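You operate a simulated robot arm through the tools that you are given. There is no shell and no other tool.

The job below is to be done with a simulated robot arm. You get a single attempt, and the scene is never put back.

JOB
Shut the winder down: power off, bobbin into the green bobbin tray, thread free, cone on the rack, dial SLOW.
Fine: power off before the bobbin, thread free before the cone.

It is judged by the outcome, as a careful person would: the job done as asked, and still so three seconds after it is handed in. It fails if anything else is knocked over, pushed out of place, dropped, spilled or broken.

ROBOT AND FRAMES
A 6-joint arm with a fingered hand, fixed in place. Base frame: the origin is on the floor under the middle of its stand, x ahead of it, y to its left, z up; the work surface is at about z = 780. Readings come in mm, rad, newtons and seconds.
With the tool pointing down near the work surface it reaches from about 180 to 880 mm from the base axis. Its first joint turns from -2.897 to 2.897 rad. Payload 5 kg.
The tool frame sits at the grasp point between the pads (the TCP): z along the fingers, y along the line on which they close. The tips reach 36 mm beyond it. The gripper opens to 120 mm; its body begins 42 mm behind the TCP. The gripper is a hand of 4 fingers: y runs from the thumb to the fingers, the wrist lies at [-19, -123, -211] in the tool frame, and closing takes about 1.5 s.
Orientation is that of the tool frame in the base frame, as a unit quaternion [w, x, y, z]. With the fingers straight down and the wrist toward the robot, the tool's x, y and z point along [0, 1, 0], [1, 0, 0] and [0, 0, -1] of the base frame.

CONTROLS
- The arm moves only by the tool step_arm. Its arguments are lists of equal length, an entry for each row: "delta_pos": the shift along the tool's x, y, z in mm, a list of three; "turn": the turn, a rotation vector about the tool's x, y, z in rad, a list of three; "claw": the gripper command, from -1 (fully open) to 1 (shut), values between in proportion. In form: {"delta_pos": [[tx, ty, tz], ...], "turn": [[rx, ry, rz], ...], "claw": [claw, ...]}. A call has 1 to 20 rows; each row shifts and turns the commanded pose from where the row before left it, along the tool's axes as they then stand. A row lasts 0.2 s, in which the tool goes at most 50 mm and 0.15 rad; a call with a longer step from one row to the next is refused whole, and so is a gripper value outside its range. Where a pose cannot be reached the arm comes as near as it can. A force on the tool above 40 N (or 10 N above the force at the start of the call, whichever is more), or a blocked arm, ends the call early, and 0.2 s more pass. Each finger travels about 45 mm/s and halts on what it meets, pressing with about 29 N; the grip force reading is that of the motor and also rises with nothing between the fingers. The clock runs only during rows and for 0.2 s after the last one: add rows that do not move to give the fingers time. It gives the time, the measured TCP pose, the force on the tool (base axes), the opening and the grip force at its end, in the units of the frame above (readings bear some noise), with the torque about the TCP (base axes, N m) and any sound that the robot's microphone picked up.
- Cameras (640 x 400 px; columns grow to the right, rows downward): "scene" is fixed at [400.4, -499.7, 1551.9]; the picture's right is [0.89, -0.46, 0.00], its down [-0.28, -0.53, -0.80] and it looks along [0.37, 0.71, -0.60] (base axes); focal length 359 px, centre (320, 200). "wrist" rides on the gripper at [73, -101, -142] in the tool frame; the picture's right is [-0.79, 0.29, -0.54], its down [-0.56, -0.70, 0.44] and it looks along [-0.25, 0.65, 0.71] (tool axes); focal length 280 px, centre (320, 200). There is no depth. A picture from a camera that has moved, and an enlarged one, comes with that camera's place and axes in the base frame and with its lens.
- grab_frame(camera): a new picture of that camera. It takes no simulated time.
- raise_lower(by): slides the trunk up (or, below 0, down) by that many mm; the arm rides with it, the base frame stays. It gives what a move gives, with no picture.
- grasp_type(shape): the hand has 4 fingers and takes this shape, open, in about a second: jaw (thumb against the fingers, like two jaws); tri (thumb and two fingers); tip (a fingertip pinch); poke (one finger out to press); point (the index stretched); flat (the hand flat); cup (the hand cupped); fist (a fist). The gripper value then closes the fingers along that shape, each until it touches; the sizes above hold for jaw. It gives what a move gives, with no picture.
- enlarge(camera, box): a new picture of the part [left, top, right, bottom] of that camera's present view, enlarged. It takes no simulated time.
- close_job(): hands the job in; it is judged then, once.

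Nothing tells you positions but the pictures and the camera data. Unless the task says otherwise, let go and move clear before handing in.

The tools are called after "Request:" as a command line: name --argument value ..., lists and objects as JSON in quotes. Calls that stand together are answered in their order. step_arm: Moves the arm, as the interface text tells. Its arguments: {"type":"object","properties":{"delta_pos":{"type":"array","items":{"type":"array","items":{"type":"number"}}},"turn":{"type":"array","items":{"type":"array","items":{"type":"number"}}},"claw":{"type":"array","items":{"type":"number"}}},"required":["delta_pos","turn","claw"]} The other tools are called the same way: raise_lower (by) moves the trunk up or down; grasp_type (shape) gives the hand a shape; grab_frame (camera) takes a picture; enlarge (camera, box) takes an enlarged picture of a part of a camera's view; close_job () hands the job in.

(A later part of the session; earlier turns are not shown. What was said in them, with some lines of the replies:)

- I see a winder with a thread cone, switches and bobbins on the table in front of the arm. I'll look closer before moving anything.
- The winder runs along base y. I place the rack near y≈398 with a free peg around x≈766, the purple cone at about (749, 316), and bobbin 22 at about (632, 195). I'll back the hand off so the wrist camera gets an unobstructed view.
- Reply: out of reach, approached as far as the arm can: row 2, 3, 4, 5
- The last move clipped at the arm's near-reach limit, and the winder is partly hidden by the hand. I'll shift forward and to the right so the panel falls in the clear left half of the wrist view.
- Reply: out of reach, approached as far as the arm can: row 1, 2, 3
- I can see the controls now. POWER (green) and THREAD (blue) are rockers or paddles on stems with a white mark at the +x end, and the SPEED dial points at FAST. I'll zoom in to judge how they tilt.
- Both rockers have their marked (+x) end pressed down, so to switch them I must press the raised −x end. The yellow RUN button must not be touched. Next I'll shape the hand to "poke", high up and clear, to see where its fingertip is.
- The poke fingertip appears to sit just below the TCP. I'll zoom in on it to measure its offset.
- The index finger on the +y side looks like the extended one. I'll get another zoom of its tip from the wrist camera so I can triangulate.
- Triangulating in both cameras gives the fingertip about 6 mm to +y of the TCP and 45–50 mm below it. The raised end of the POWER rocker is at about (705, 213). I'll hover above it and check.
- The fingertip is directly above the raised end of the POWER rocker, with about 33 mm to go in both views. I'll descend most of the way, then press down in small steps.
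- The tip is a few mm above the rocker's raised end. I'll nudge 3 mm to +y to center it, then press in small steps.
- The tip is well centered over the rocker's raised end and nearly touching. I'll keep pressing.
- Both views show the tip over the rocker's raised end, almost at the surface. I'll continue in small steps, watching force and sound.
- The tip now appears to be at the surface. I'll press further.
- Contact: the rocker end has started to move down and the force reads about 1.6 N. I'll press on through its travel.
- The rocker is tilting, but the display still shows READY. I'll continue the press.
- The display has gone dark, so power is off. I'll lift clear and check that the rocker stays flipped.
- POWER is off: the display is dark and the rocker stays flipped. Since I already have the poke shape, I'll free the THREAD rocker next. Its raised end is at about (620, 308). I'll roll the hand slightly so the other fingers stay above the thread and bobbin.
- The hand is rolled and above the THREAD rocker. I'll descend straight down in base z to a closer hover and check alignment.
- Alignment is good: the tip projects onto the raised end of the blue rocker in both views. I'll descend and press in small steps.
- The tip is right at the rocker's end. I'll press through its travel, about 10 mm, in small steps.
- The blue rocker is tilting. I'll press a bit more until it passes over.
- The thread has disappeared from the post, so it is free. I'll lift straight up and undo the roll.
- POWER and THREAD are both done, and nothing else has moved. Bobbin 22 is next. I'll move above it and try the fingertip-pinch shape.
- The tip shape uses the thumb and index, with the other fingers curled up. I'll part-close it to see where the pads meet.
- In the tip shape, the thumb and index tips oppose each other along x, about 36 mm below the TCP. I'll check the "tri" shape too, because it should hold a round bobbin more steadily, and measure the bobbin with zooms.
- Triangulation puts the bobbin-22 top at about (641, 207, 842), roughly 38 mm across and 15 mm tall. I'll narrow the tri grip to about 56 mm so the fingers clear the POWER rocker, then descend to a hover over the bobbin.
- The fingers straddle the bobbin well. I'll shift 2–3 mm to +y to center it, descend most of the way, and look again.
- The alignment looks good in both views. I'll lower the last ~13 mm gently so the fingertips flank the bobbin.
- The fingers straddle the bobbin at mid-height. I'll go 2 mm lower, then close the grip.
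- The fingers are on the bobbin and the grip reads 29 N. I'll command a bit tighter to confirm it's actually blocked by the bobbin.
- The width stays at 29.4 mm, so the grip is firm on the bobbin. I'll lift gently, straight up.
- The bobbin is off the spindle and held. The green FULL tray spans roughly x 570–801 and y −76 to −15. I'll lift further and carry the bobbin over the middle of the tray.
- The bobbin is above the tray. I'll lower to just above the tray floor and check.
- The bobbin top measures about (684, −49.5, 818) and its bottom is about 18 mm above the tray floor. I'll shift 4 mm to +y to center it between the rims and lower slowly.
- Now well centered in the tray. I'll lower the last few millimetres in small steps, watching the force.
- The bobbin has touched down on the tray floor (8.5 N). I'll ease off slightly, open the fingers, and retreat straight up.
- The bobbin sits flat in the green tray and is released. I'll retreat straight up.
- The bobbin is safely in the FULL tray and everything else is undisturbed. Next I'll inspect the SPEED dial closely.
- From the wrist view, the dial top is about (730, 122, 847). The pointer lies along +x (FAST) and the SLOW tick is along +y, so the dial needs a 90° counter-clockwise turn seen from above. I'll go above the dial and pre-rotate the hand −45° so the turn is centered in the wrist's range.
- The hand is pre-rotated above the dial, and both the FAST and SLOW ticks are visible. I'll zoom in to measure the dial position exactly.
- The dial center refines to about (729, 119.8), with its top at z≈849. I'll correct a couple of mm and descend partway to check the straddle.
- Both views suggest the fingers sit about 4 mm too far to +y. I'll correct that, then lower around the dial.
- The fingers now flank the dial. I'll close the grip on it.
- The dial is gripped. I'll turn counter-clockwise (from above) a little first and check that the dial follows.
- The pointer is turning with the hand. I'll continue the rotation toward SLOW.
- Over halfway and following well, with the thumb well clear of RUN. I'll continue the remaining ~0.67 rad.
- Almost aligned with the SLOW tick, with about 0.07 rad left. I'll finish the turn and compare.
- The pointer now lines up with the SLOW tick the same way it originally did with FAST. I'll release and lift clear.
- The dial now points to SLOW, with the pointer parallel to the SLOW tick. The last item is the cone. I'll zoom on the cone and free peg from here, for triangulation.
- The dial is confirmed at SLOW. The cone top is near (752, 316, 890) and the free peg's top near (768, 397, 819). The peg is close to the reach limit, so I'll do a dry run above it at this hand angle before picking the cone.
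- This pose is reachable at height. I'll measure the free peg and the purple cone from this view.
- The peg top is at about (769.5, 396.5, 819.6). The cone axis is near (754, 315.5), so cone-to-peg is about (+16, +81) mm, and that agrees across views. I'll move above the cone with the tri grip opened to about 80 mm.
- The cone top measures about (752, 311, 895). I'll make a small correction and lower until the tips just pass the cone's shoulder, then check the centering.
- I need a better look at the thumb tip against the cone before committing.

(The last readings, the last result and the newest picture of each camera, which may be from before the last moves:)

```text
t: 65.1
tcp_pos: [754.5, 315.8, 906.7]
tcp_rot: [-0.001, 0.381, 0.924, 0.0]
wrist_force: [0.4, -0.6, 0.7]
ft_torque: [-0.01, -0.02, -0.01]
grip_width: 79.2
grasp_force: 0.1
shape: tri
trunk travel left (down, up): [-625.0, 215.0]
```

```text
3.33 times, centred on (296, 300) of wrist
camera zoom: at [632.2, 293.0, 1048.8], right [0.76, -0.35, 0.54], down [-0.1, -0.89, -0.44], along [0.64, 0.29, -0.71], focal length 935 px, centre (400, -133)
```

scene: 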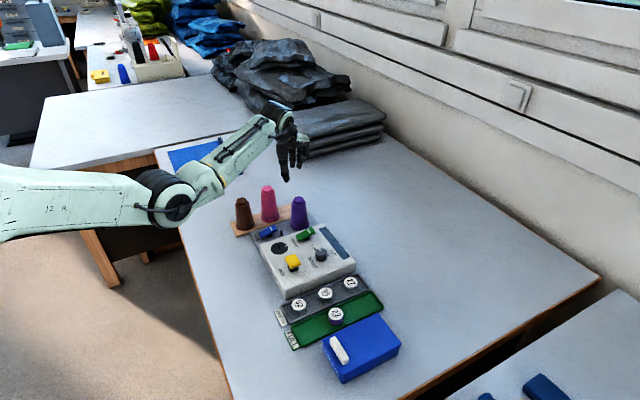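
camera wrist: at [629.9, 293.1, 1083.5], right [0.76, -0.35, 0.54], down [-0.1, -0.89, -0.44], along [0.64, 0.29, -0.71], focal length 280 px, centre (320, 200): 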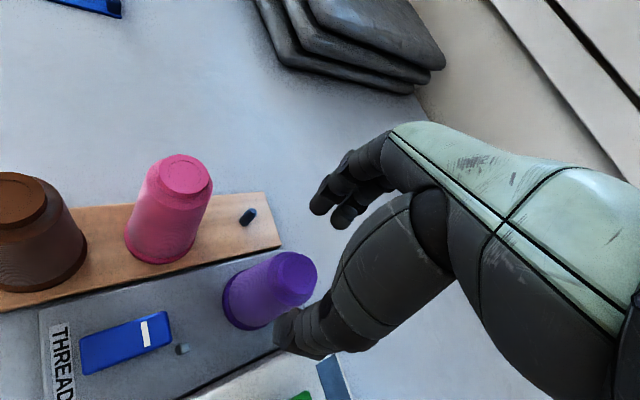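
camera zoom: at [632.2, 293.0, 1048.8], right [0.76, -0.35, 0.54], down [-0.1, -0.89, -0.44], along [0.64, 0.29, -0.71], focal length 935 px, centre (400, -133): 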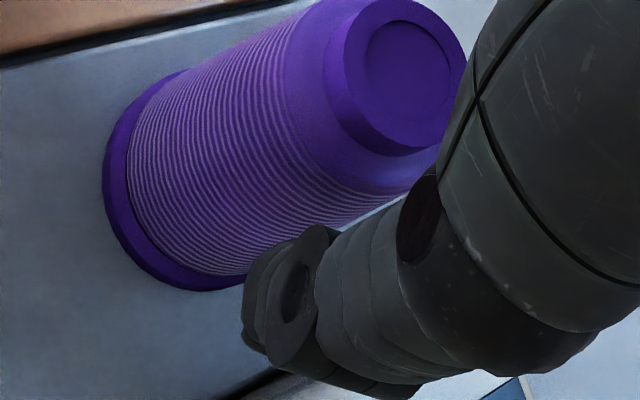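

At this wide opening the thumb sits farther out than the fingers. I'll narrow to about 64 mm here, which is still clear of the cone's ~45 mm neck, and re-measure.

Request:
step_arm --delta_pos '[[0, 0, 0], [0, 0, 0], [0, 0, 0], [0, 0, 0]]' --turn '[[0, 0, 0], [0, 0, 0], [0, 0, 0], [0, 0, 0]]' --claw '[-0.2, -0.07, -0.07, -0.07]'

Request:
enlarge --camera "scene" --box '[265, 180, 329, 220]'

Request:
enlarge --camera "wrist" --box '[200, 190, 392, 310]'

Request:
enlarge --camera "wrist" --box '[200, 240, 392, 360]'

```text
t: 66.1
tcp_pos: [754.5, 314.9, 906.1]
tcp_rot: [0.0, 0.382, 0.924, 0.001]
wrist_force: [0.1, -0.1, 0.2]
ft_torque: [0.01, 0.01, -0.01]
grip_width: 64.8
grasp_force: 0.0
shape: tri
trunk travel left (down, up): [-625.0, 215.0]
```

```text
10.00 times, centred on (297, 200) of scene
camera zoom: at [400.4, -499.7, 1551.9], right [0.89, -0.46, 0.0], down [-0.28, -0.53, -0.8], along [0.37, 0.71, -0.6], focal length 3592 px, centre (550, 200)
```

zoom: 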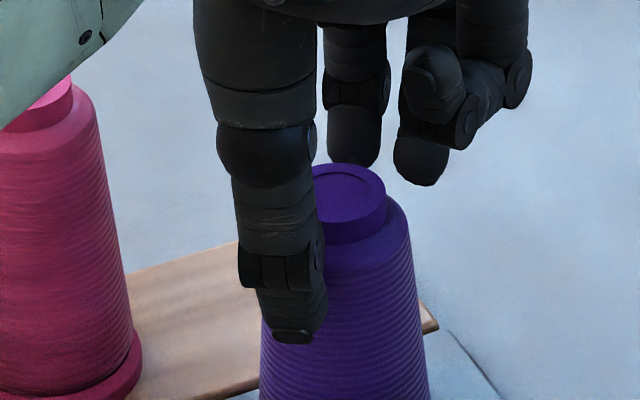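

```text
3.33 times, centred on (296, 250) of wrist
camera zoom: at [632.3, 293.0, 1048.9], right [0.76, -0.35, 0.54], down [-0.1, -0.89, -0.44], along [0.64, 0.29, -0.71], focal length 935 px, centre (400, 33)
```

zoom: 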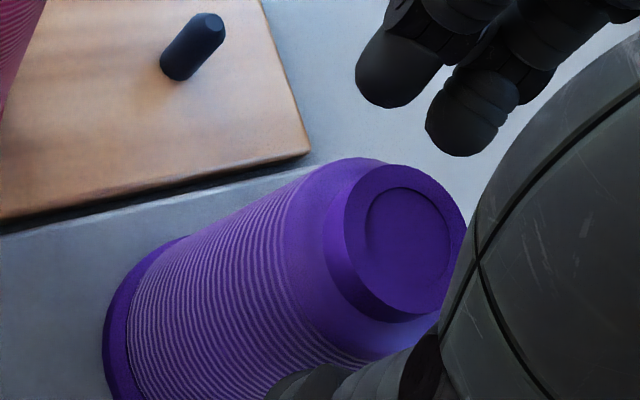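

```text
3.33 times, centred on (296, 300) of wrist
camera zoom: at [632.3, 293.0, 1048.9], right [0.76, -0.35, 0.54], down [-0.1, -0.89, -0.44], along [0.64, 0.29, -0.71], focal length 935 px, centre (400, -133)
```

zoom: 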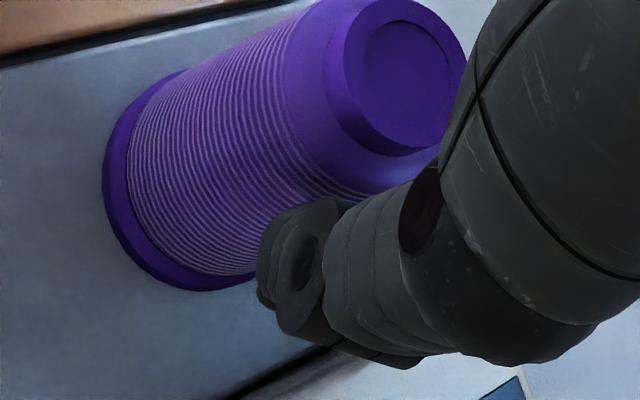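

The fingertip midpoint is now within about 2 mm of the cone axis. I'll lower 22 mm around the cone with slightly more opening.

Request:
step_arm --delta_pos '[[0, 0, 0], [0, 0.5, 6], [0, 0.5, 6], [0, 0, 6], [0, 0, 4], [0, 0, 0]]' --turn '[[0, 0, 0], [0, 0, 0], [0, 0, 0], [0, 0, 0], [0, 0, 0], [0, 0, 0]]' --claw '[-0.17, -0.17, -0.17, -0.17, -0.17, -0.17]'

Request:
enlarge --camera "scene" --box '[265, 180, 329, 220]'

Request:
enlarge --camera "wrist" --box '[200, 190, 392, 310]'

Request:
enlarge --camera "wrist" --box '[200, 260, 392, 380]'

```text
t: 67.5
tcp_pos: [755.5, 314.7, 883.4]
tcp_rot: [0.0, 0.381, 0.925, 0.0]
wrist_force: [0.4, -0.1, -0.3]
ft_torque: [-0.02, 0.0, 0.0]
grip_width: 69.6
grasp_force: 0.1
shape: tri
trunk travel left (down, up): [-625.0, 215.0]
```

```text
10.00 times, centred on (297, 200) of scene
camera zoom: at [400.4, -499.7, 1551.9], right [0.89, -0.46, 0.0], down [-0.28, -0.53, -0.8], along [0.37, 0.71, -0.6], focal length 3592 px, centre (550, 200)
```

zoom: 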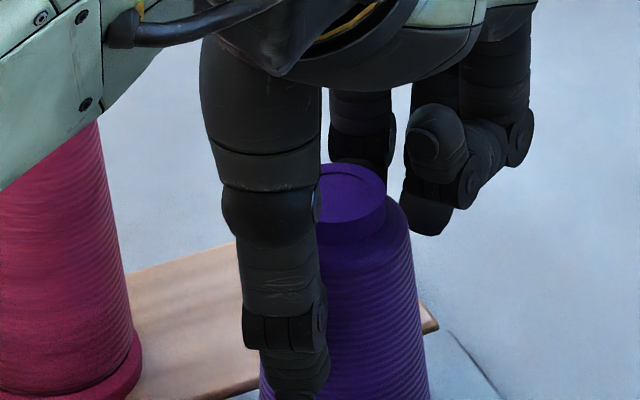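

```text
3.33 times, centred on (296, 250) of wrist
camera zoom: at [633.0, 293.3, 1026.3], right [0.76, -0.35, 0.54], down [-0.1, -0.89, -0.44], along [0.64, 0.29, -0.71], focal length 935 px, centre (400, 33)
```

zoom: 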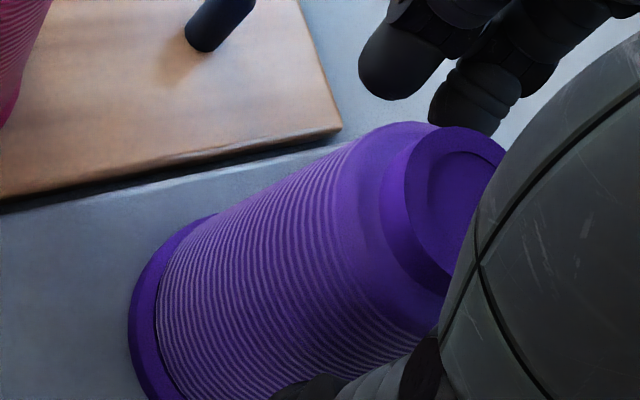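

```text
3.33 times, centred on (296, 320) of wrist
camera zoom: at [633.0, 293.3, 1026.3], right [0.76, -0.35, 0.54], down [-0.1, -0.89, -0.44], along [0.64, 0.29, -0.71], focal length 935 px, centre (400, -200)
```

zoom: 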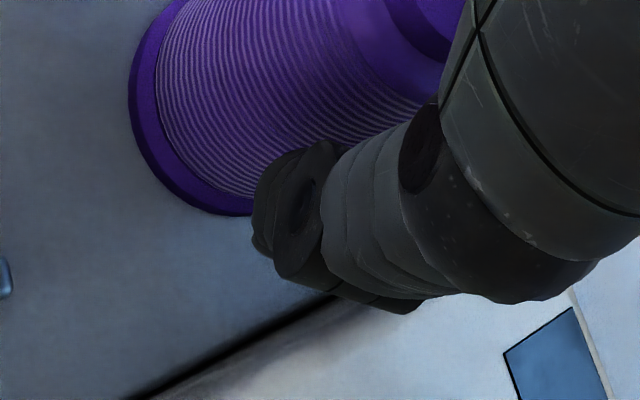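

The fingers straddle the upper body of the cone. I'll close slowly.

Request:
step_arm --delta_pos '[[0, 0, 0], [0, 0, 0], [0, 0, 0], [0, 0, 0], [0, 0, 0], [0, 0, 0]]' --turn '[[0, 0, 0], [0, 0, 0], [0, 0, 0], [0, 0, 0], [0, 0, 0], [0, 0, 0]]' --claw '[-0.1, 0.0, 0.1, 0.2, 0.2, 0.2]'

Request:
enlarge --camera "scene" --box '[265, 185, 329, 225]'

Request:
enlarge --camera "wrist" --box '[200, 190, 392, 310]'

```text
t: 68.9
tcp_pos: [754.7, 315.5, 884.1]
tcp_rot: [-0.001, 0.382, 0.924, 0.001]
wrist_force: [0.6, -1.2, 0.8]
ft_torque: [-0.01, 0.01, -0.01]
grip_width: 48.8
grasp_force: 0.3
shape: tri
trunk travel left (down, up): [-625.0, 215.0]
```

```text
10.00 times, centred on (297, 205) of scene
camera zoom: at [400.4, -499.7, 1551.9], right [0.89, -0.46, 0.0], down [-0.28, -0.53, -0.8], along [0.37, 0.71, -0.6], focal length 3592 px, centre (550, 150)
```

zoom: 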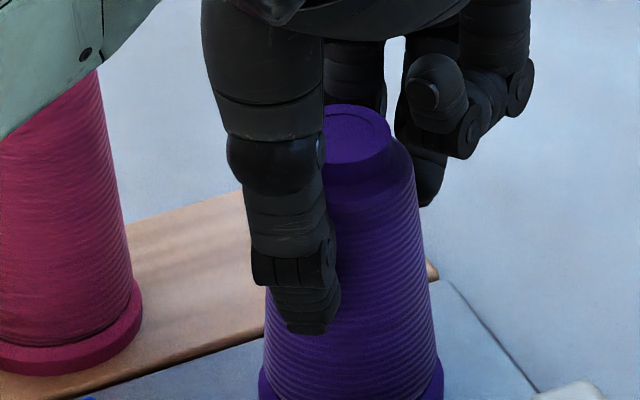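

```text
3.33 times, centred on (296, 250) of wrist
camera zoom: at [633.0, 293.3, 1026.4], right [0.76, -0.35, 0.54], down [-0.1, -0.89, -0.44], along [0.64, 0.29, -0.71], focal length 935 px, centre (400, 33)
```

zoom: 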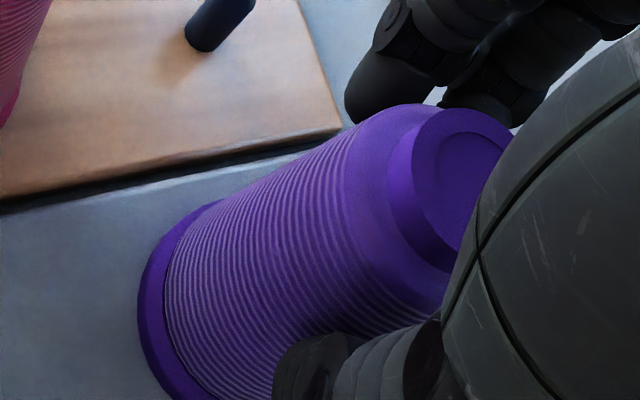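

The thumb has nudged the cone a few mm toward the fingers, with negligible force. I'll shift the hand back 2 mm along the closing axis and finish closing.

Request:
step_arm --delta_pos '[[0, -1, 0], [0, -1, 0], [0, 0, 0], [0, 0, 0], [0, 0, 0], [0, 0, 0]]' --turn '[[0, 0, 0], [0, 0, 0], [0, 0, 0], [0, 0, 0], [0, 0, 0], [0, 0, 0]]' --claw '[0.2, 0.25, 0.3, 0.4, 0.5, 0.5]'

Request:
enlarge --camera "scene" --box '[265, 185, 329, 225]'

Request:
enlarge --camera "wrist" --box '[200, 190, 392, 310]'

```text
t: 70.3
tcp_pos: [754.6, 314.0, 883.0]
tcp_rot: [-0.001, 0.381, 0.925, 0.0]
wrist_force: [-0.8, -0.6, -0.4]
ft_torque: [-0.01, 0.01, 0.02]
grip_width: 40.5
grasp_force: 28.9
shape: tri
trunk travel left (down, up): [-625.0, 215.0]
```

```text
10.00 times, centred on (297, 205) of scene
camera zoom: at [400.4, -499.7, 1551.9], right [0.89, -0.46, 0.0], down [-0.28, -0.53, -0.8], along [0.37, 0.71, -0.6], focal length 3592 px, centre (550, 150)
```

zoom: 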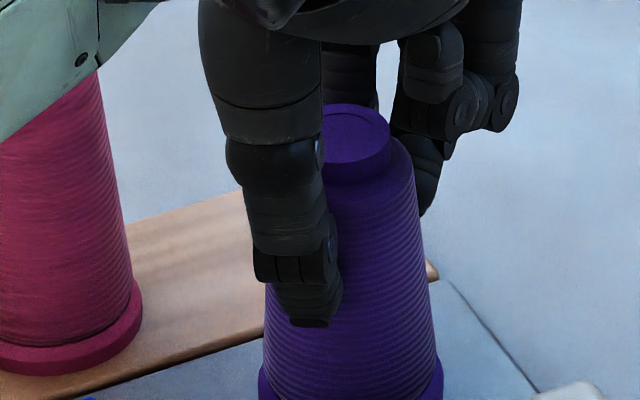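

```text
3.33 times, centred on (296, 250) of wrist
camera zoom: at [631.3, 292.1, 1026.4], right [0.76, -0.35, 0.54], down [-0.1, -0.89, -0.44], along [0.64, 0.29, -0.71], focal length 935 px, centre (400, 33)
```

zoom: 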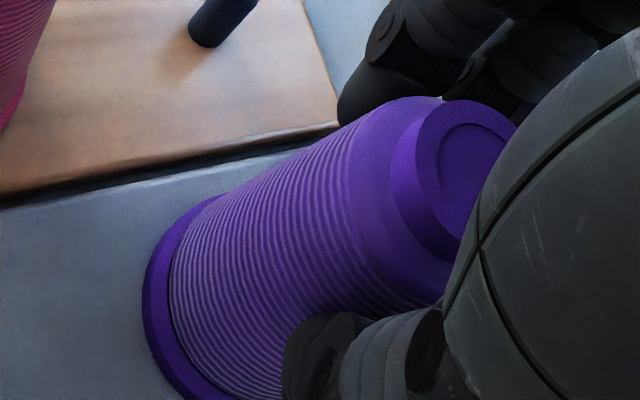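

The cone is gripped firmly (29 N at 40.5 mm). I'll lift gently, straight up.

Request:
step_arm --delta_pos '[[0, 0, -2], [0, 0, -3], [0, 0, -5], [0, 0, -8], [0, 0, -8], [0, 0, 0]]' --turn '[[0, 0, 0], [0, 0, 0], [0, 0, 0], [0, 0, 0], [0, 0, 0], [0, 0, 0]]' --claw '[0.6, 0.6, 0.6, 0.6, 0.6, 0.6]'

Request:
enlarge --camera "scene" --box '[250, 175, 346, 235]'

Request:
enlarge --camera "wrist" --box '[160, 190, 352, 310]'

```text
t: 71.7
tcp_pos: [754.0, 314.0, 910.9]
tcp_rot: [-0.002, 0.381, 0.925, 0.0]
wrist_force: [1.0, 0.8, -1.7]
ft_torque: [0.04, 0.02, -0.03]
grip_width: 40.5
grasp_force: 28.7
shape: tri
trunk travel left (down, up): [-625.0, 215.0]
```

```text
6.67 times, centred on (298, 205) of scene
camera zoom: at [400.4, -499.7, 1551.9], right [0.89, -0.46, 0.0], down [-0.28, -0.53, -0.8], along [0.37, 0.71, -0.6], focal length 2395 px, centre (467, 167)
```

zoom: 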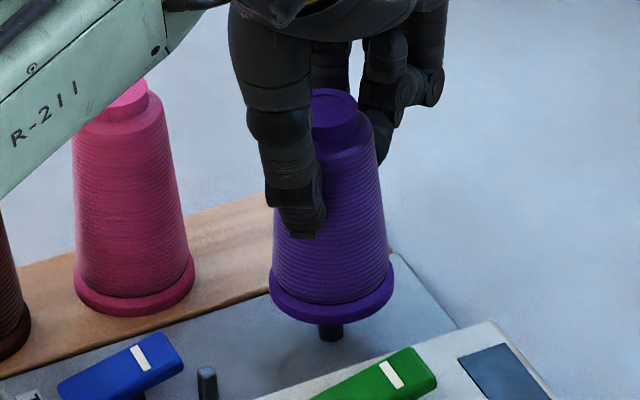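

```text
3.33 times, centred on (256, 250) of wrist
camera zoom: at [631.4, 292.9, 1053.0], right [0.76, -0.35, 0.54], down [-0.1, -0.89, -0.44], along [0.64, 0.29, -0.71], focal length 935 px, centre (533, 33)
```

zoom: 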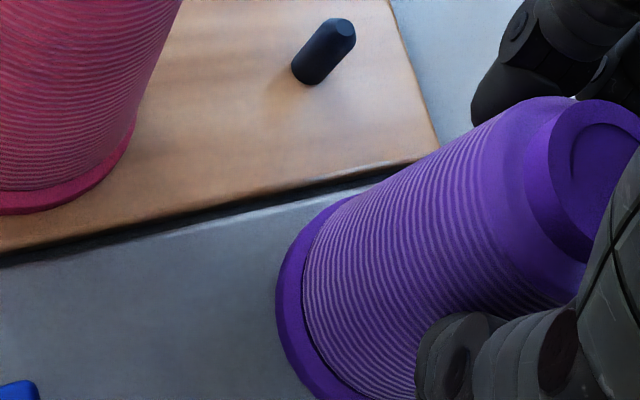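

The cone is off its spindle pin and hanging straight. I'll lift further to clear the rack peg, then move over the peg.

Request:
step_arm --delta_pos '[[0, 0, -10], [0, 0, -12], [0, 0, -10], [8, 12, 0], [15, 22, 0], [15, 22, 0], [8.5, 12.7, 0], [0, 0, 0], [0, 0, 0]]' --turn '[[0, 0, 0], [0, 0, 0], [0, 0, 0], [0, 0, 0], [0, 0, 0], [0, 0, 0], [0, 0, 0], [0, 0, 0], [0, 0, 0]]' --claw '[0.6, 0.6, 0.6, 0.6, 0.6, 0.6, 0.6, 0.6, 0.6]'

Request:
enlarge --camera "scene" --box '[250, 155, 346, 215]'

Request:
enlarge --camera "wrist" --box '[160, 190, 352, 310]'

Request:
grab_frame --camera "wrist"

```text
t: 73.7
tcp_pos: [771.2, 395.7, 941.0]
tcp_rot: [-0.001, 0.381, 0.925, 0.0]
wrist_force: [0.4, 0.0, -1.7]
ft_torque: [-0.01, 0.01, 0.03]
grip_width: 40.5
grasp_force: 28.3
shape: tri
trunk travel left (down, up): [-625.0, 215.0]
```

```text
6.67 times, centred on (298, 185) of scene
camera zoom: at [400.4, -499.7, 1551.9], right [0.89, -0.46, 0.0], down [-0.28, -0.53, -0.8], along [0.37, 0.71, -0.6], focal length 2395 px, centre (467, 300)
```

zoom: 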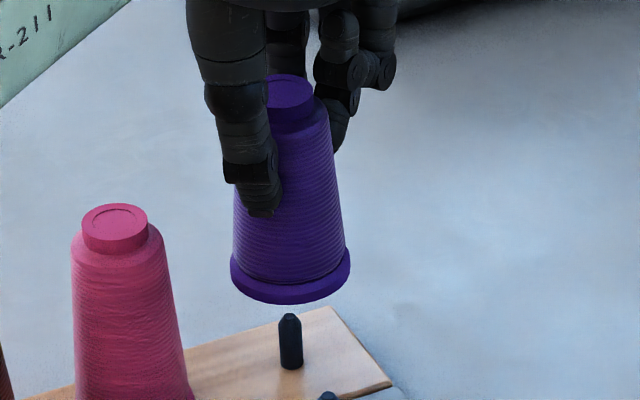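

```text
3.33 times, centred on (256, 250) of wrist
camera zoom: at [647.7, 374.2, 1083.4], right [0.76, -0.35, 0.54], down [-0.1, -0.89, -0.44], along [0.64, 0.29, -0.71], focal length 935 px, centre (533, 33)
```

zoom: 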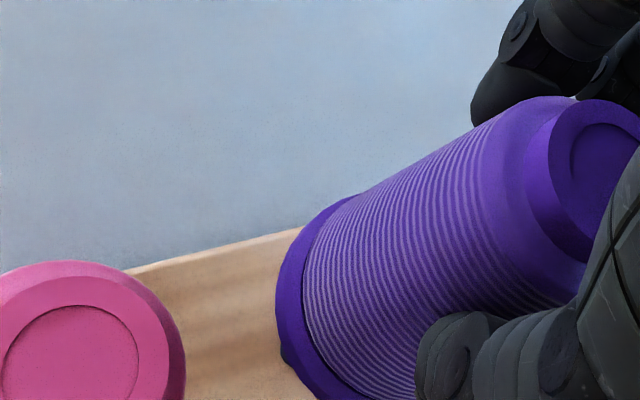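

```text
taken
camera wrist: at [647.7, 374.2, 1083.4], right [0.76, -0.35, 0.54], down [-0.1, -0.89, -0.44], along [0.64, 0.29, -0.71], focal length 280 px, centre (320, 200)
```

wrist: 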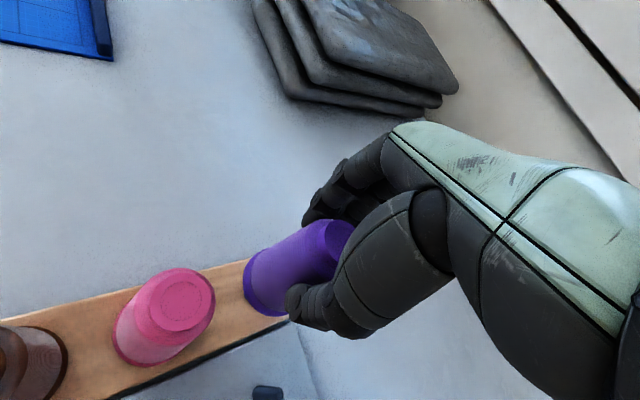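

The cone is right above the free peg, upright, and lined up to within about 1–2 mm. I'll apply a 1 mm correction and lower to just above the peg top for a final check.

Request:
step_arm --delta_pos '[[1.0, -0.6, 6], [0, 0, 8], [0, 0, 6], [0, 0, 4], [0, 0, 0]]' --turn '[[0, 0, 0], [0, 0, 0], [0, 0, 0], [0, 0, 0], [0, 0, 0]]' --claw '[0.6, 0.6, 0.6, 0.6, 0.6]'

Request:
enlarge --camera "scene" --box '[270, 180, 318, 220]'

Request:
enlarge --camera "wrist" --box '[200, 210, 328, 290]'

```text
t: 74.9
tcp_pos: [769.1, 395.8, 917.0]
tcp_rot: [-0.001, 0.381, 0.925, 0.0]
wrist_force: [0.3, -0.3, -1.5]
ft_torque: [0.02, 0.03, 0.03]
grip_width: 40.4
grasp_force: 29.0
shape: tri
trunk travel left (down, up): [-625.0, 215.0]
```

```text
10.00 times, centred on (294, 200) of scene
camera zoom: at [400.4, -499.7, 1551.9], right [0.89, -0.46, 0.0], down [-0.28, -0.53, -0.8], along [0.37, 0.71, -0.6], focal length 3592 px, centre (580, 200)
```

zoom: 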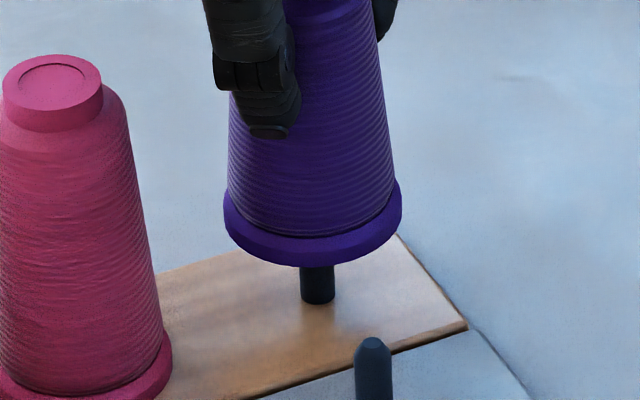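

```text
5.00 times, centred on (264, 250) of wrist
camera zoom: at [645.7, 374.0, 1059.8], right [0.76, -0.35, 0.54], down [-0.1, -0.89, -0.44], along [0.64, 0.29, -0.71], focal length 1402 px, centre (600, -50)
```

zoom: 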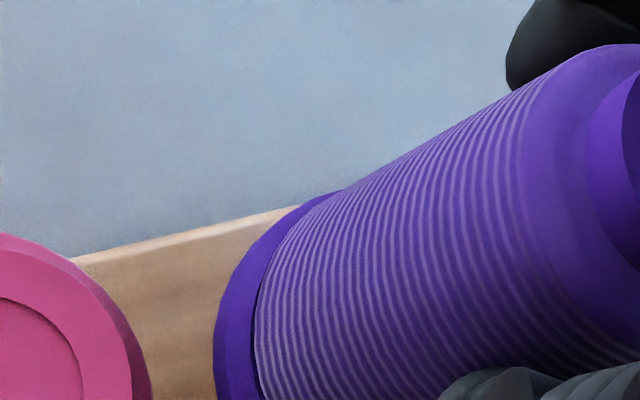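

Sideways alignment with the peg looks essentially exact. I'll lower slowly onto the peg, watching the force.

Request:
step_arm --delta_pos '[[0, 0, 2], [0, 0, 2], [0, 0, 2], [0, 0, 2], [0, 0, 2], [0, 0, 0]]' --turn '[[0, 0, 0], [0, 0, 0], [0, 0, 0], [0, 0, 0], [0, 0, 0], [0, 0, 0]]' --claw '[0.6, 0.6, 0.6, 0.6, 0.6, 0.6]'

Request:
enlarge --camera "scene" --box '[270, 180, 318, 220]'

```text
t: 76.3
tcp_pos: [767.8, 395.9, 907.9]
tcp_rot: [-0.001, 0.382, 0.924, 0.0]
wrist_force: [0.2, 0.4, -2.0]
ft_torque: [-0.02, 0.03, 0.02]
grip_width: 40.6
grasp_force: 29.0
shape: tri
trunk travel left (down, up): [-625.0, 215.0]
```

```text
10.00 times, centred on (294, 200) of scene
camera zoom: at [400.4, -499.7, 1551.9], right [0.89, -0.46, 0.0], down [-0.28, -0.53, -0.8], along [0.37, 0.71, -0.6], focal length 3592 px, centre (580, 200)
```

zoom: 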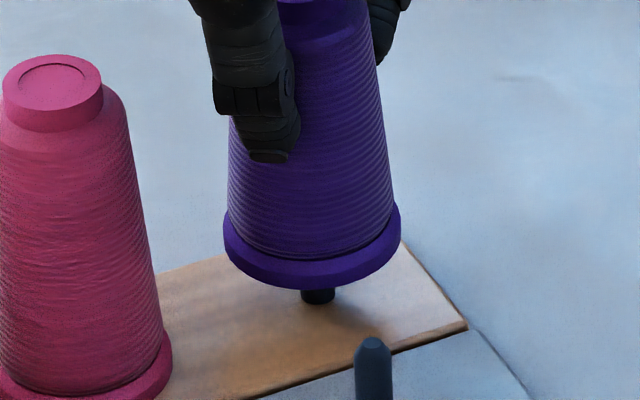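

No resistance, and the cone bottom is now around the peg-top level, so it's engaging. I'll continue lowering.

Request:
step_arm --delta_pos '[[0, 0, 2], [0, 0, 2], [0, 0, 2], [0, 0, 2], [0, 0, 2], [0, 0, 0]]' --turn '[[0, 0, 0], [0, 0, 0], [0, 0, 0], [0, 0, 0], [0, 0, 0], [0, 0, 0]]' --claw '[0.6, 0.6, 0.6, 0.6, 0.6, 0.6]'

Request:
enlarge --camera "scene" --box '[270, 180, 318, 220]'

Request:
enlarge --camera "wrist" --box '[180, 200, 340, 300]'

```text
t: 77.7
tcp_pos: [767.6, 396.2, 898.8]
tcp_rot: [-0.001, 0.381, 0.925, 0.001]
wrist_force: [-0.3, 0.1, -1.6]
ft_torque: [-0.01, 0.02, -0.01]
grip_width: 40.5
grasp_force: 29.2
shape: tri
trunk travel left (down, up): [-625.0, 215.0]
```

```text
10.00 times, centred on (294, 200) of scene
camera zoom: at [400.4, -499.7, 1551.9], right [0.89, -0.46, 0.0], down [-0.28, -0.53, -0.8], along [0.37, 0.71, -0.6], focal length 3592 px, centre (580, 200)
```

zoom: 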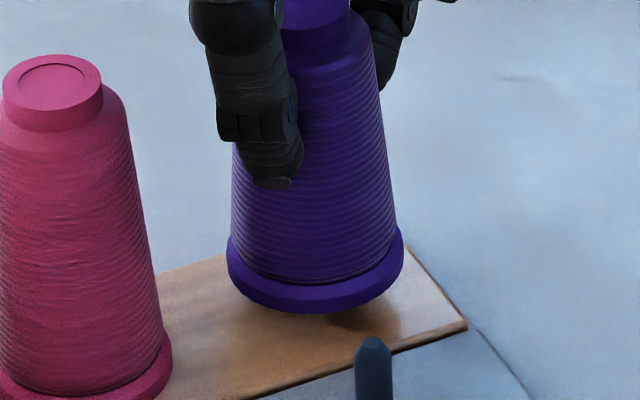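

```text
4.00 times, centred on (260, 250) of wrist
camera zoom: at [645.6, 374.1, 1039.9], right [0.76, -0.35, 0.54], down [-0.1, -0.89, -0.44], along [0.64, 0.29, -0.71], focal length 1122 px, centre (560, 0)
```

zoom: 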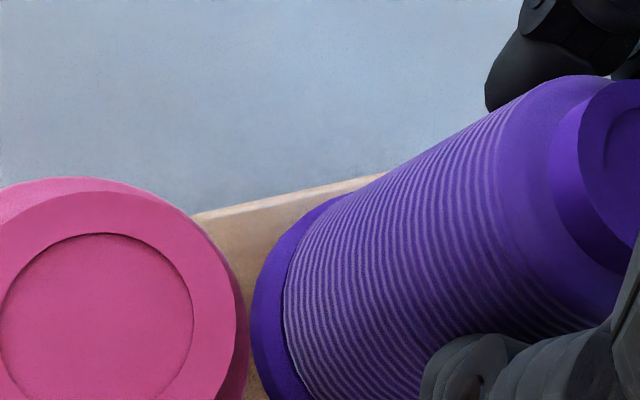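

The cone is sliding down over the peg with no resistance. I'll continue to the plank.

Request:
step_arm --delta_pos '[[0, 0, 2], [0, 0, 2], [0, 0, 2], [0, 0, 2], [0, 0, 2], [0, 0, 0]]' --turn '[[0, 0, 0], [0, 0, 0], [0, 0, 0], [0, 0, 0], [0, 0, 0], [0, 0, 0]]' --claw '[0.6, 0.6, 0.6, 0.6, 0.6, 0.6]'

Request:
enlarge --camera "scene" --box '[260, 180, 324, 220]'

```text
t: 79.1
tcp_pos: [768.6, 395.1, 887.5]
tcp_rot: [-0.001, 0.382, 0.924, 0.0]
wrist_force: [0.5, -0.4, -1.3]
ft_torque: [-0.03, 0.01, 0.01]
grip_width: 40.8
grasp_force: 28.8
shape: tri
trunk travel left (down, up): [-625.0, 215.0]
```

```text
10.00 times, centred on (292, 200) of scene
camera zoom: at [400.4, -499.7, 1551.9], right [0.89, -0.46, 0.0], down [-0.28, -0.53, -0.8], along [0.37, 0.71, -0.6], focal length 3592 px, centre (600, 200)
```

zoom: 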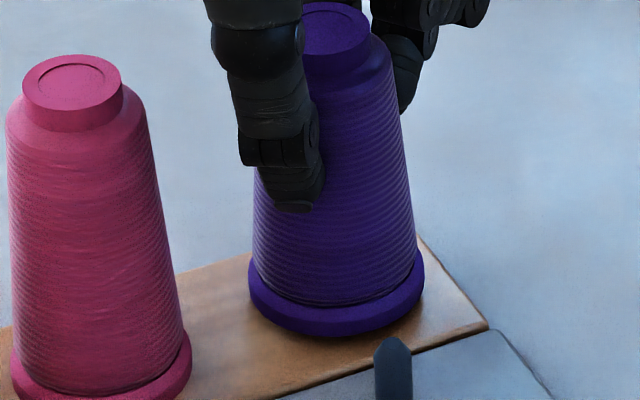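

Almost down. I'll use 1 mm steps now, watching for the seating force.

Request:
step_arm --delta_pos '[[0, 0, 1], [0, 0, 1], [0, 0, 1], [0, 0, 0]]' --turn '[[0, 0, 0], [0, 0, 0], [0, 0, 0], [0, 0, 0]]' --claw '[0.6, 0.6, 0.6, 0.6]'

Request:
enlarge --camera "scene" --box '[260, 180, 324, 220]'

```text
t: 80.1
tcp_pos: [769.2, 397.1, 884.8]
tcp_rot: [-0.001, 0.381, 0.924, 0.001]
wrist_force: [1.2, 0.5, -1.0]
ft_torque: [-0.02, -0.02, 0.02]
grip_width: 40.5
grasp_force: 29.4
shape: tri
trunk travel left (down, up): [-625.0, 215.0]
```

```text
10.00 times, centred on (292, 200) of scene
camera zoom: at [400.4, -499.7, 1551.9], right [0.89, -0.46, 0.0], down [-0.28, -0.53, -0.8], along [0.37, 0.71, -0.6], focal length 3592 px, centre (600, 200)
```

zoom: 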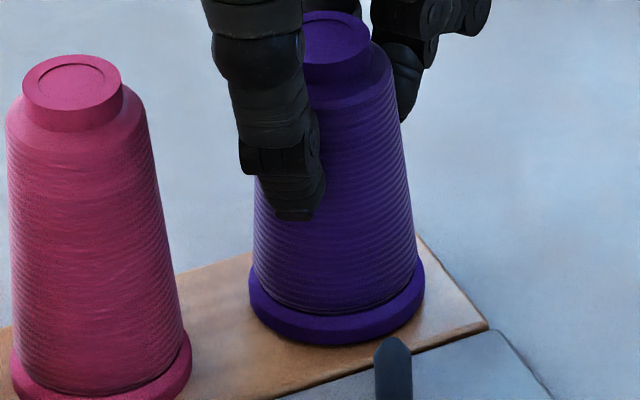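

Request:
step_arm --delta_pos '[[0, 0, 1], [0, 0, 1], [0, 0, 0]]' --turn '[[0, 0, 0], [0, 0, 0], [0, 0, 0]]' --claw '[0.6, 0.6, 0.6]'

Request:
enlarge --camera "scene" --box '[260, 180, 324, 220]'

```text
t: 80.9
tcp_pos: [768.6, 396.9, 883.1]
tcp_rot: [0.0, 0.381, 0.925, 0.0]
wrist_force: [-0.7, 0.3, -1.1]
ft_torque: [0.0, -0.02, 0.03]
grip_width: 40.5
grasp_force: 28.9
shape: tri
trunk travel left (down, up): [-625.0, 215.0]
```

```text
10.00 times, centred on (292, 200) of scene
camera zoom: at [400.4, -499.7, 1551.9], right [0.89, -0.46, 0.0], down [-0.28, -0.53, -0.8], along [0.37, 0.71, -0.6], focal length 3592 px, centre (600, 200)
```

zoom: 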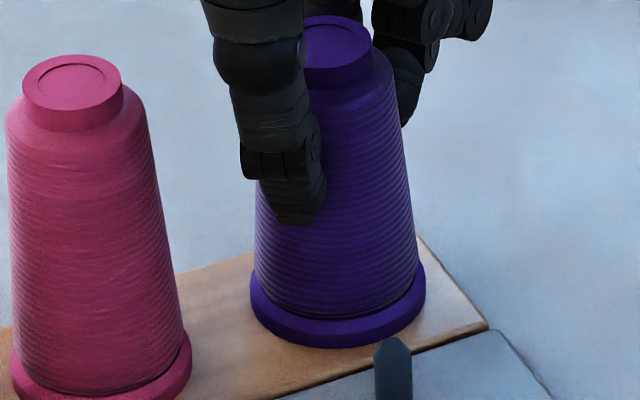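

Request:
step_arm --delta_pos '[[0, 0, 1], [0, 0, 1], [0, 0, 0]]' --turn '[[0, 0, 0], [0, 0, 0], [0, 0, 0]]' --claw '[0.6, 0.6, 0.6]'

Request:
enlarge --camera "scene" --box '[260, 180, 324, 220]'

```text
t: 81.7
tcp_pos: [768.3, 395.8, 881.9]
tcp_rot: [-0.001, 0.381, 0.924, 0.002]
wrist_force: [1.8, -0.8, 4.1]
ft_torque: [-0.01, -0.07, -0.03]
grip_width: 40.3
grasp_force: 29.2
shape: tri
trunk travel left (down, up): [-625.0, 215.0]
```

```text
10.00 times, centred on (292, 200) of scene
camera zoom: at [400.4, -499.7, 1551.9], right [0.89, -0.46, 0.0], down [-0.28, -0.53, -0.8], along [0.37, 0.71, -0.6], focal length 3592 px, centre (600, 200)
```

zoom: 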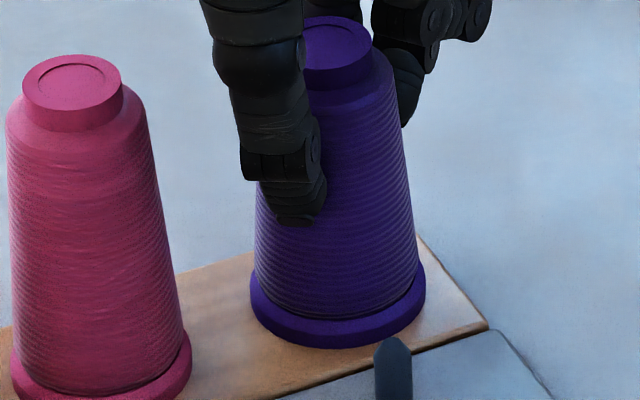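

The cone is seated on the rack; the force turned upward by about 4 N. I'll open the grip gently.

Request:
step_arm --delta_pos '[[0, 0, -0.4], [0, 0, 0], [0, 0, 0], [0, 0, 0], [0, 0, 0], [0, 0, 0], [0, 0, 0]]' --turn '[[0, 0, 0], [0, 0, 0], [0, 0, 0], [0, 0, 0], [0, 0, 0], [0, 0, 0], [0, 0, 0]]' --claw '[0.5, 0.3, 0.15, 0.05, -0.1, -0.2, -0.2]'

Request:
enlarge --camera "scene" --box '[260, 180, 324, 220]'

Request:
enlarge --camera "wrist" --box '[180, 200, 372, 320]'

```text
t: 83.3
tcp_pos: [768.2, 396.1, 880.2]
tcp_rot: [0.0, 0.381, 0.925, 0.0]
wrist_force: [-0.1, -0.4, 0.5]
ft_torque: [-0.02, -0.04, -0.02]
grip_width: 71.3
grasp_force: 0.1
shape: tri
trunk travel left (down, up): [-625.0, 215.0]
```

```text
10.00 times, centred on (292, 200) of scene
camera zoom: at [400.4, -499.7, 1551.9], right [0.89, -0.46, 0.0], down [-0.28, -0.53, -0.8], along [0.37, 0.71, -0.6], focal length 3592 px, centre (600, 200)
```

zoom: 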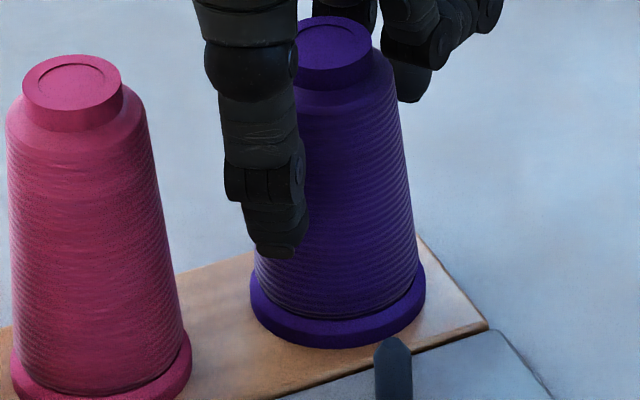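

```text
3.33 times, centred on (276, 260) of wrist
camera zoom: at [645.6, 374.5, 1023.5], right [0.76, -0.35, 0.54], down [-0.1, -0.89, -0.44], along [0.64, 0.29, -0.71], focal length 935 px, centre (467, 0)
```

zoom: 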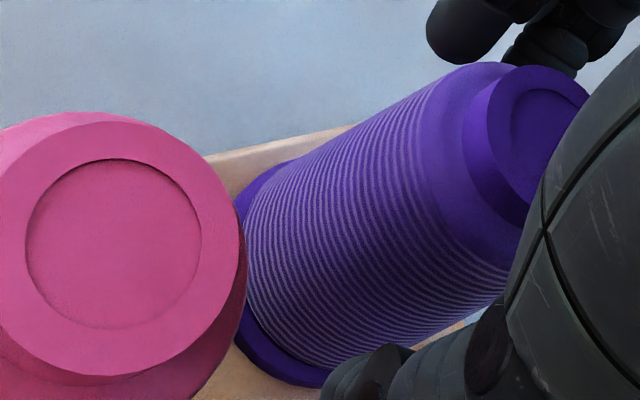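

The cone stands on its peg and is released. I'll retreat straight up, well clear.

Request:
step_arm --delta_pos '[[0, 0, -5], [0, 0, -15], [0, 0, -25], [0, 0, -30], [0, 0, -30], [0, 0, -20], [0, 0, 0]]' --turn '[[0, 0, 0], [0, 0, 0], [0, 0, 0], [0, 0, 0], [0, 0, 0], [0, 0, 0], [0, 0, 0]]' --claw '[-0.2, -0.2, -0.2, -0.2, -0.2, -0.2, -0.2]'

Request:
grab_frame --camera "scene"

Request:
enlarge --camera "scene" --box '[220, 170, 380, 290]'

Request:
grab_frame --camera "wrist"

```text
t: 84.9
tcp_pos: [767.4, 395.9, 1006.2]
tcp_rot: [-0.001, 0.38, 0.925, 0.0]
wrist_force: [-0.5, 0.0, 0.3]
ft_torque: [-0.03, 0.0, -0.01]
grip_width: 71.5
grasp_force: 0.0
shape: tri
trunk travel left (down, up): [-625.0, 215.0]
```

```text
taken
```

scene: 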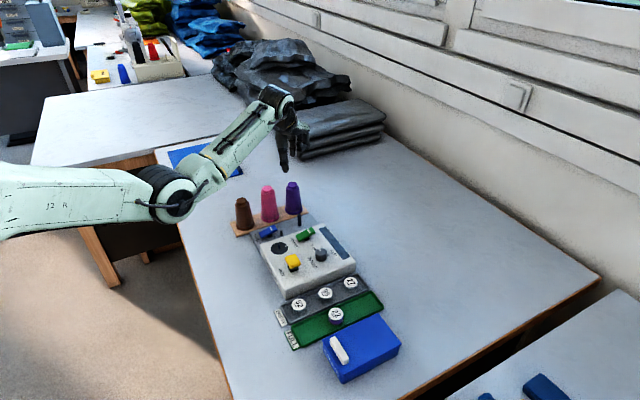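

```text
3.33 times, centred on (300, 230) of scene
camera zoom: at [400.4, -499.7, 1551.9], right [0.89, -0.46, 0.0], down [-0.28, -0.53, -0.8], along [0.37, 0.71, -0.6], focal length 1197 px, centre (387, 100)
```

zoom: 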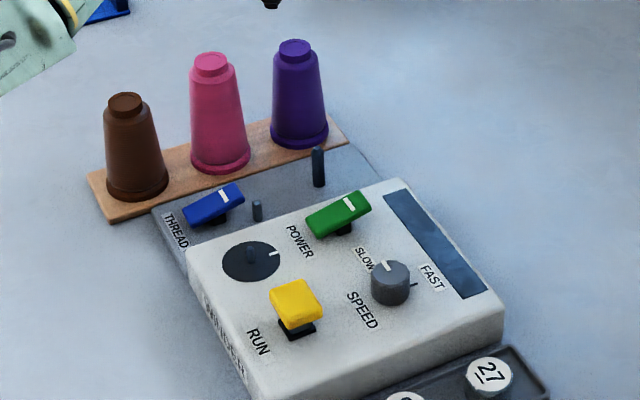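

```text
taken
camera wrist: at [645.7, 374.4, 1149.3], right [0.76, -0.35, 0.54], down [-0.1, -0.89, -0.44], along [0.64, 0.29, -0.71], focal length 280 px, centre (320, 200)
```

wrist: 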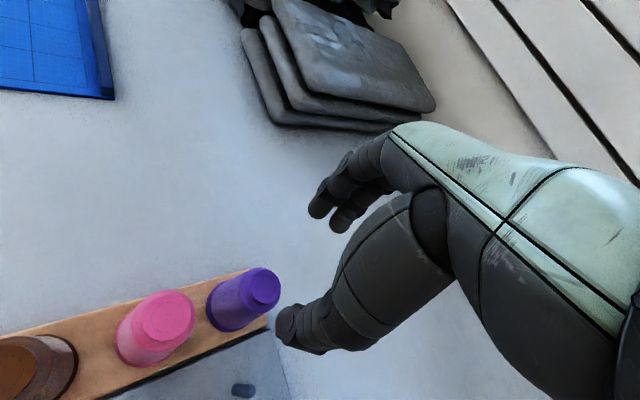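

Everything appears in place. I'll do a last close check of the dial, the rockers, the bobbin and the cone base before handing in.

Request:
enlarge --camera "scene" --box '[300, 230, 348, 265]'

Request:
enlarge --camera "scene" --box '[270, 270, 410, 385]'

Request:
enlarge --camera "scene" --box '[228, 175, 324, 245]'

```text
11.43 times, centred on (324, 248) of scene
camera zoom: at [400.4, -499.7, 1551.9], right [0.89, -0.46, 0.0], down [-0.28, -0.53, -0.8], along [0.37, 0.71, -0.6], focal length 4105 px, centre (274, -343)
```

zoom: 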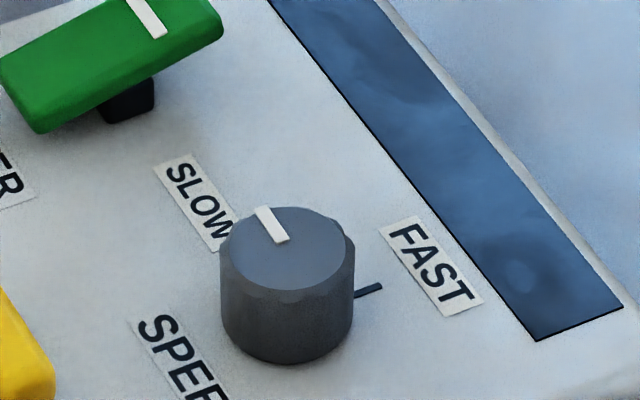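

```text
3.48 times, centred on (340, 328) of scene
camera zoom: at [400.4, -499.7, 1551.9], right [0.89, -0.46, 0.0], down [-0.28, -0.53, -0.8], along [0.37, 0.71, -0.6], focal length 1249 px, centre (250, -244)
```

zoom: 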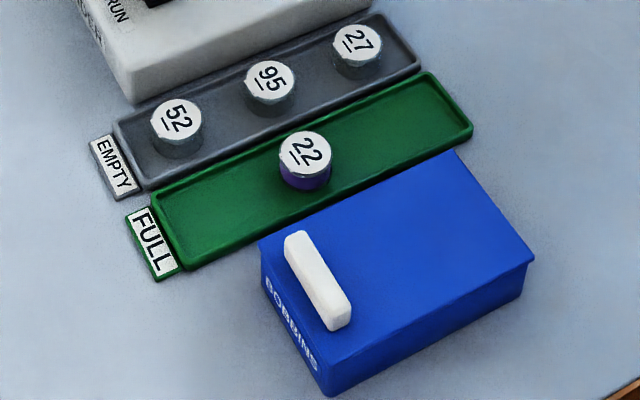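

```text
5.71 times, centred on (276, 210) of scene
camera zoom: at [400.4, -499.7, 1551.9], right [0.89, -0.46, 0.0], down [-0.28, -0.53, -0.8], along [0.37, 0.71, -0.6], focal length 2053 px, centre (571, 143)
```

zoom: 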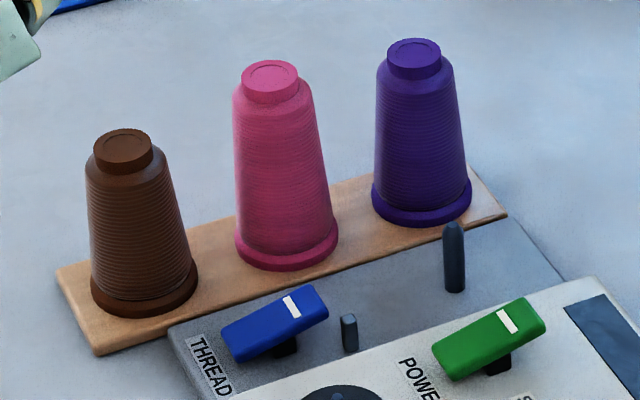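

Final check:
- POWER is off and the display is dark.
- Bobbin 22 lies flat in the green tray.
- The THREAD rocker is flipped and the thread is gone.
- The purple cone is seated on the rack's third peg.
- The dial points at SLOW.

The hand is clear and nothing else has moved, so I'm handing the job in.

Request:
close_job

```text
The job is handed in.
```

The winder is shut down, and the final camera check showed everything in place before I handed it in. I don't have the judge's result.

- **Power:** I switched it off first; the display is dark and the rocker stayed flipped.
- **Thread:** I flipped the THREAD rocker next, and the thread came off the winder. This was before I moved the bobbin or the cone.
- **Bobbin:** Bobbin 22 lies flat in the green FULL tray.
- **Dial:** It points at SLOW, within about 2° of the tick as measured from the pictures.
- **Cone:** The purple cone is seated on the rack's free peg, next to the pink one.

While I was gripping the cone, my thumb slid it about 5 mm on its holder just before I lifted it. Nothing else was knocked, dropped or moved, and the hand was clear of everything when I handed in.
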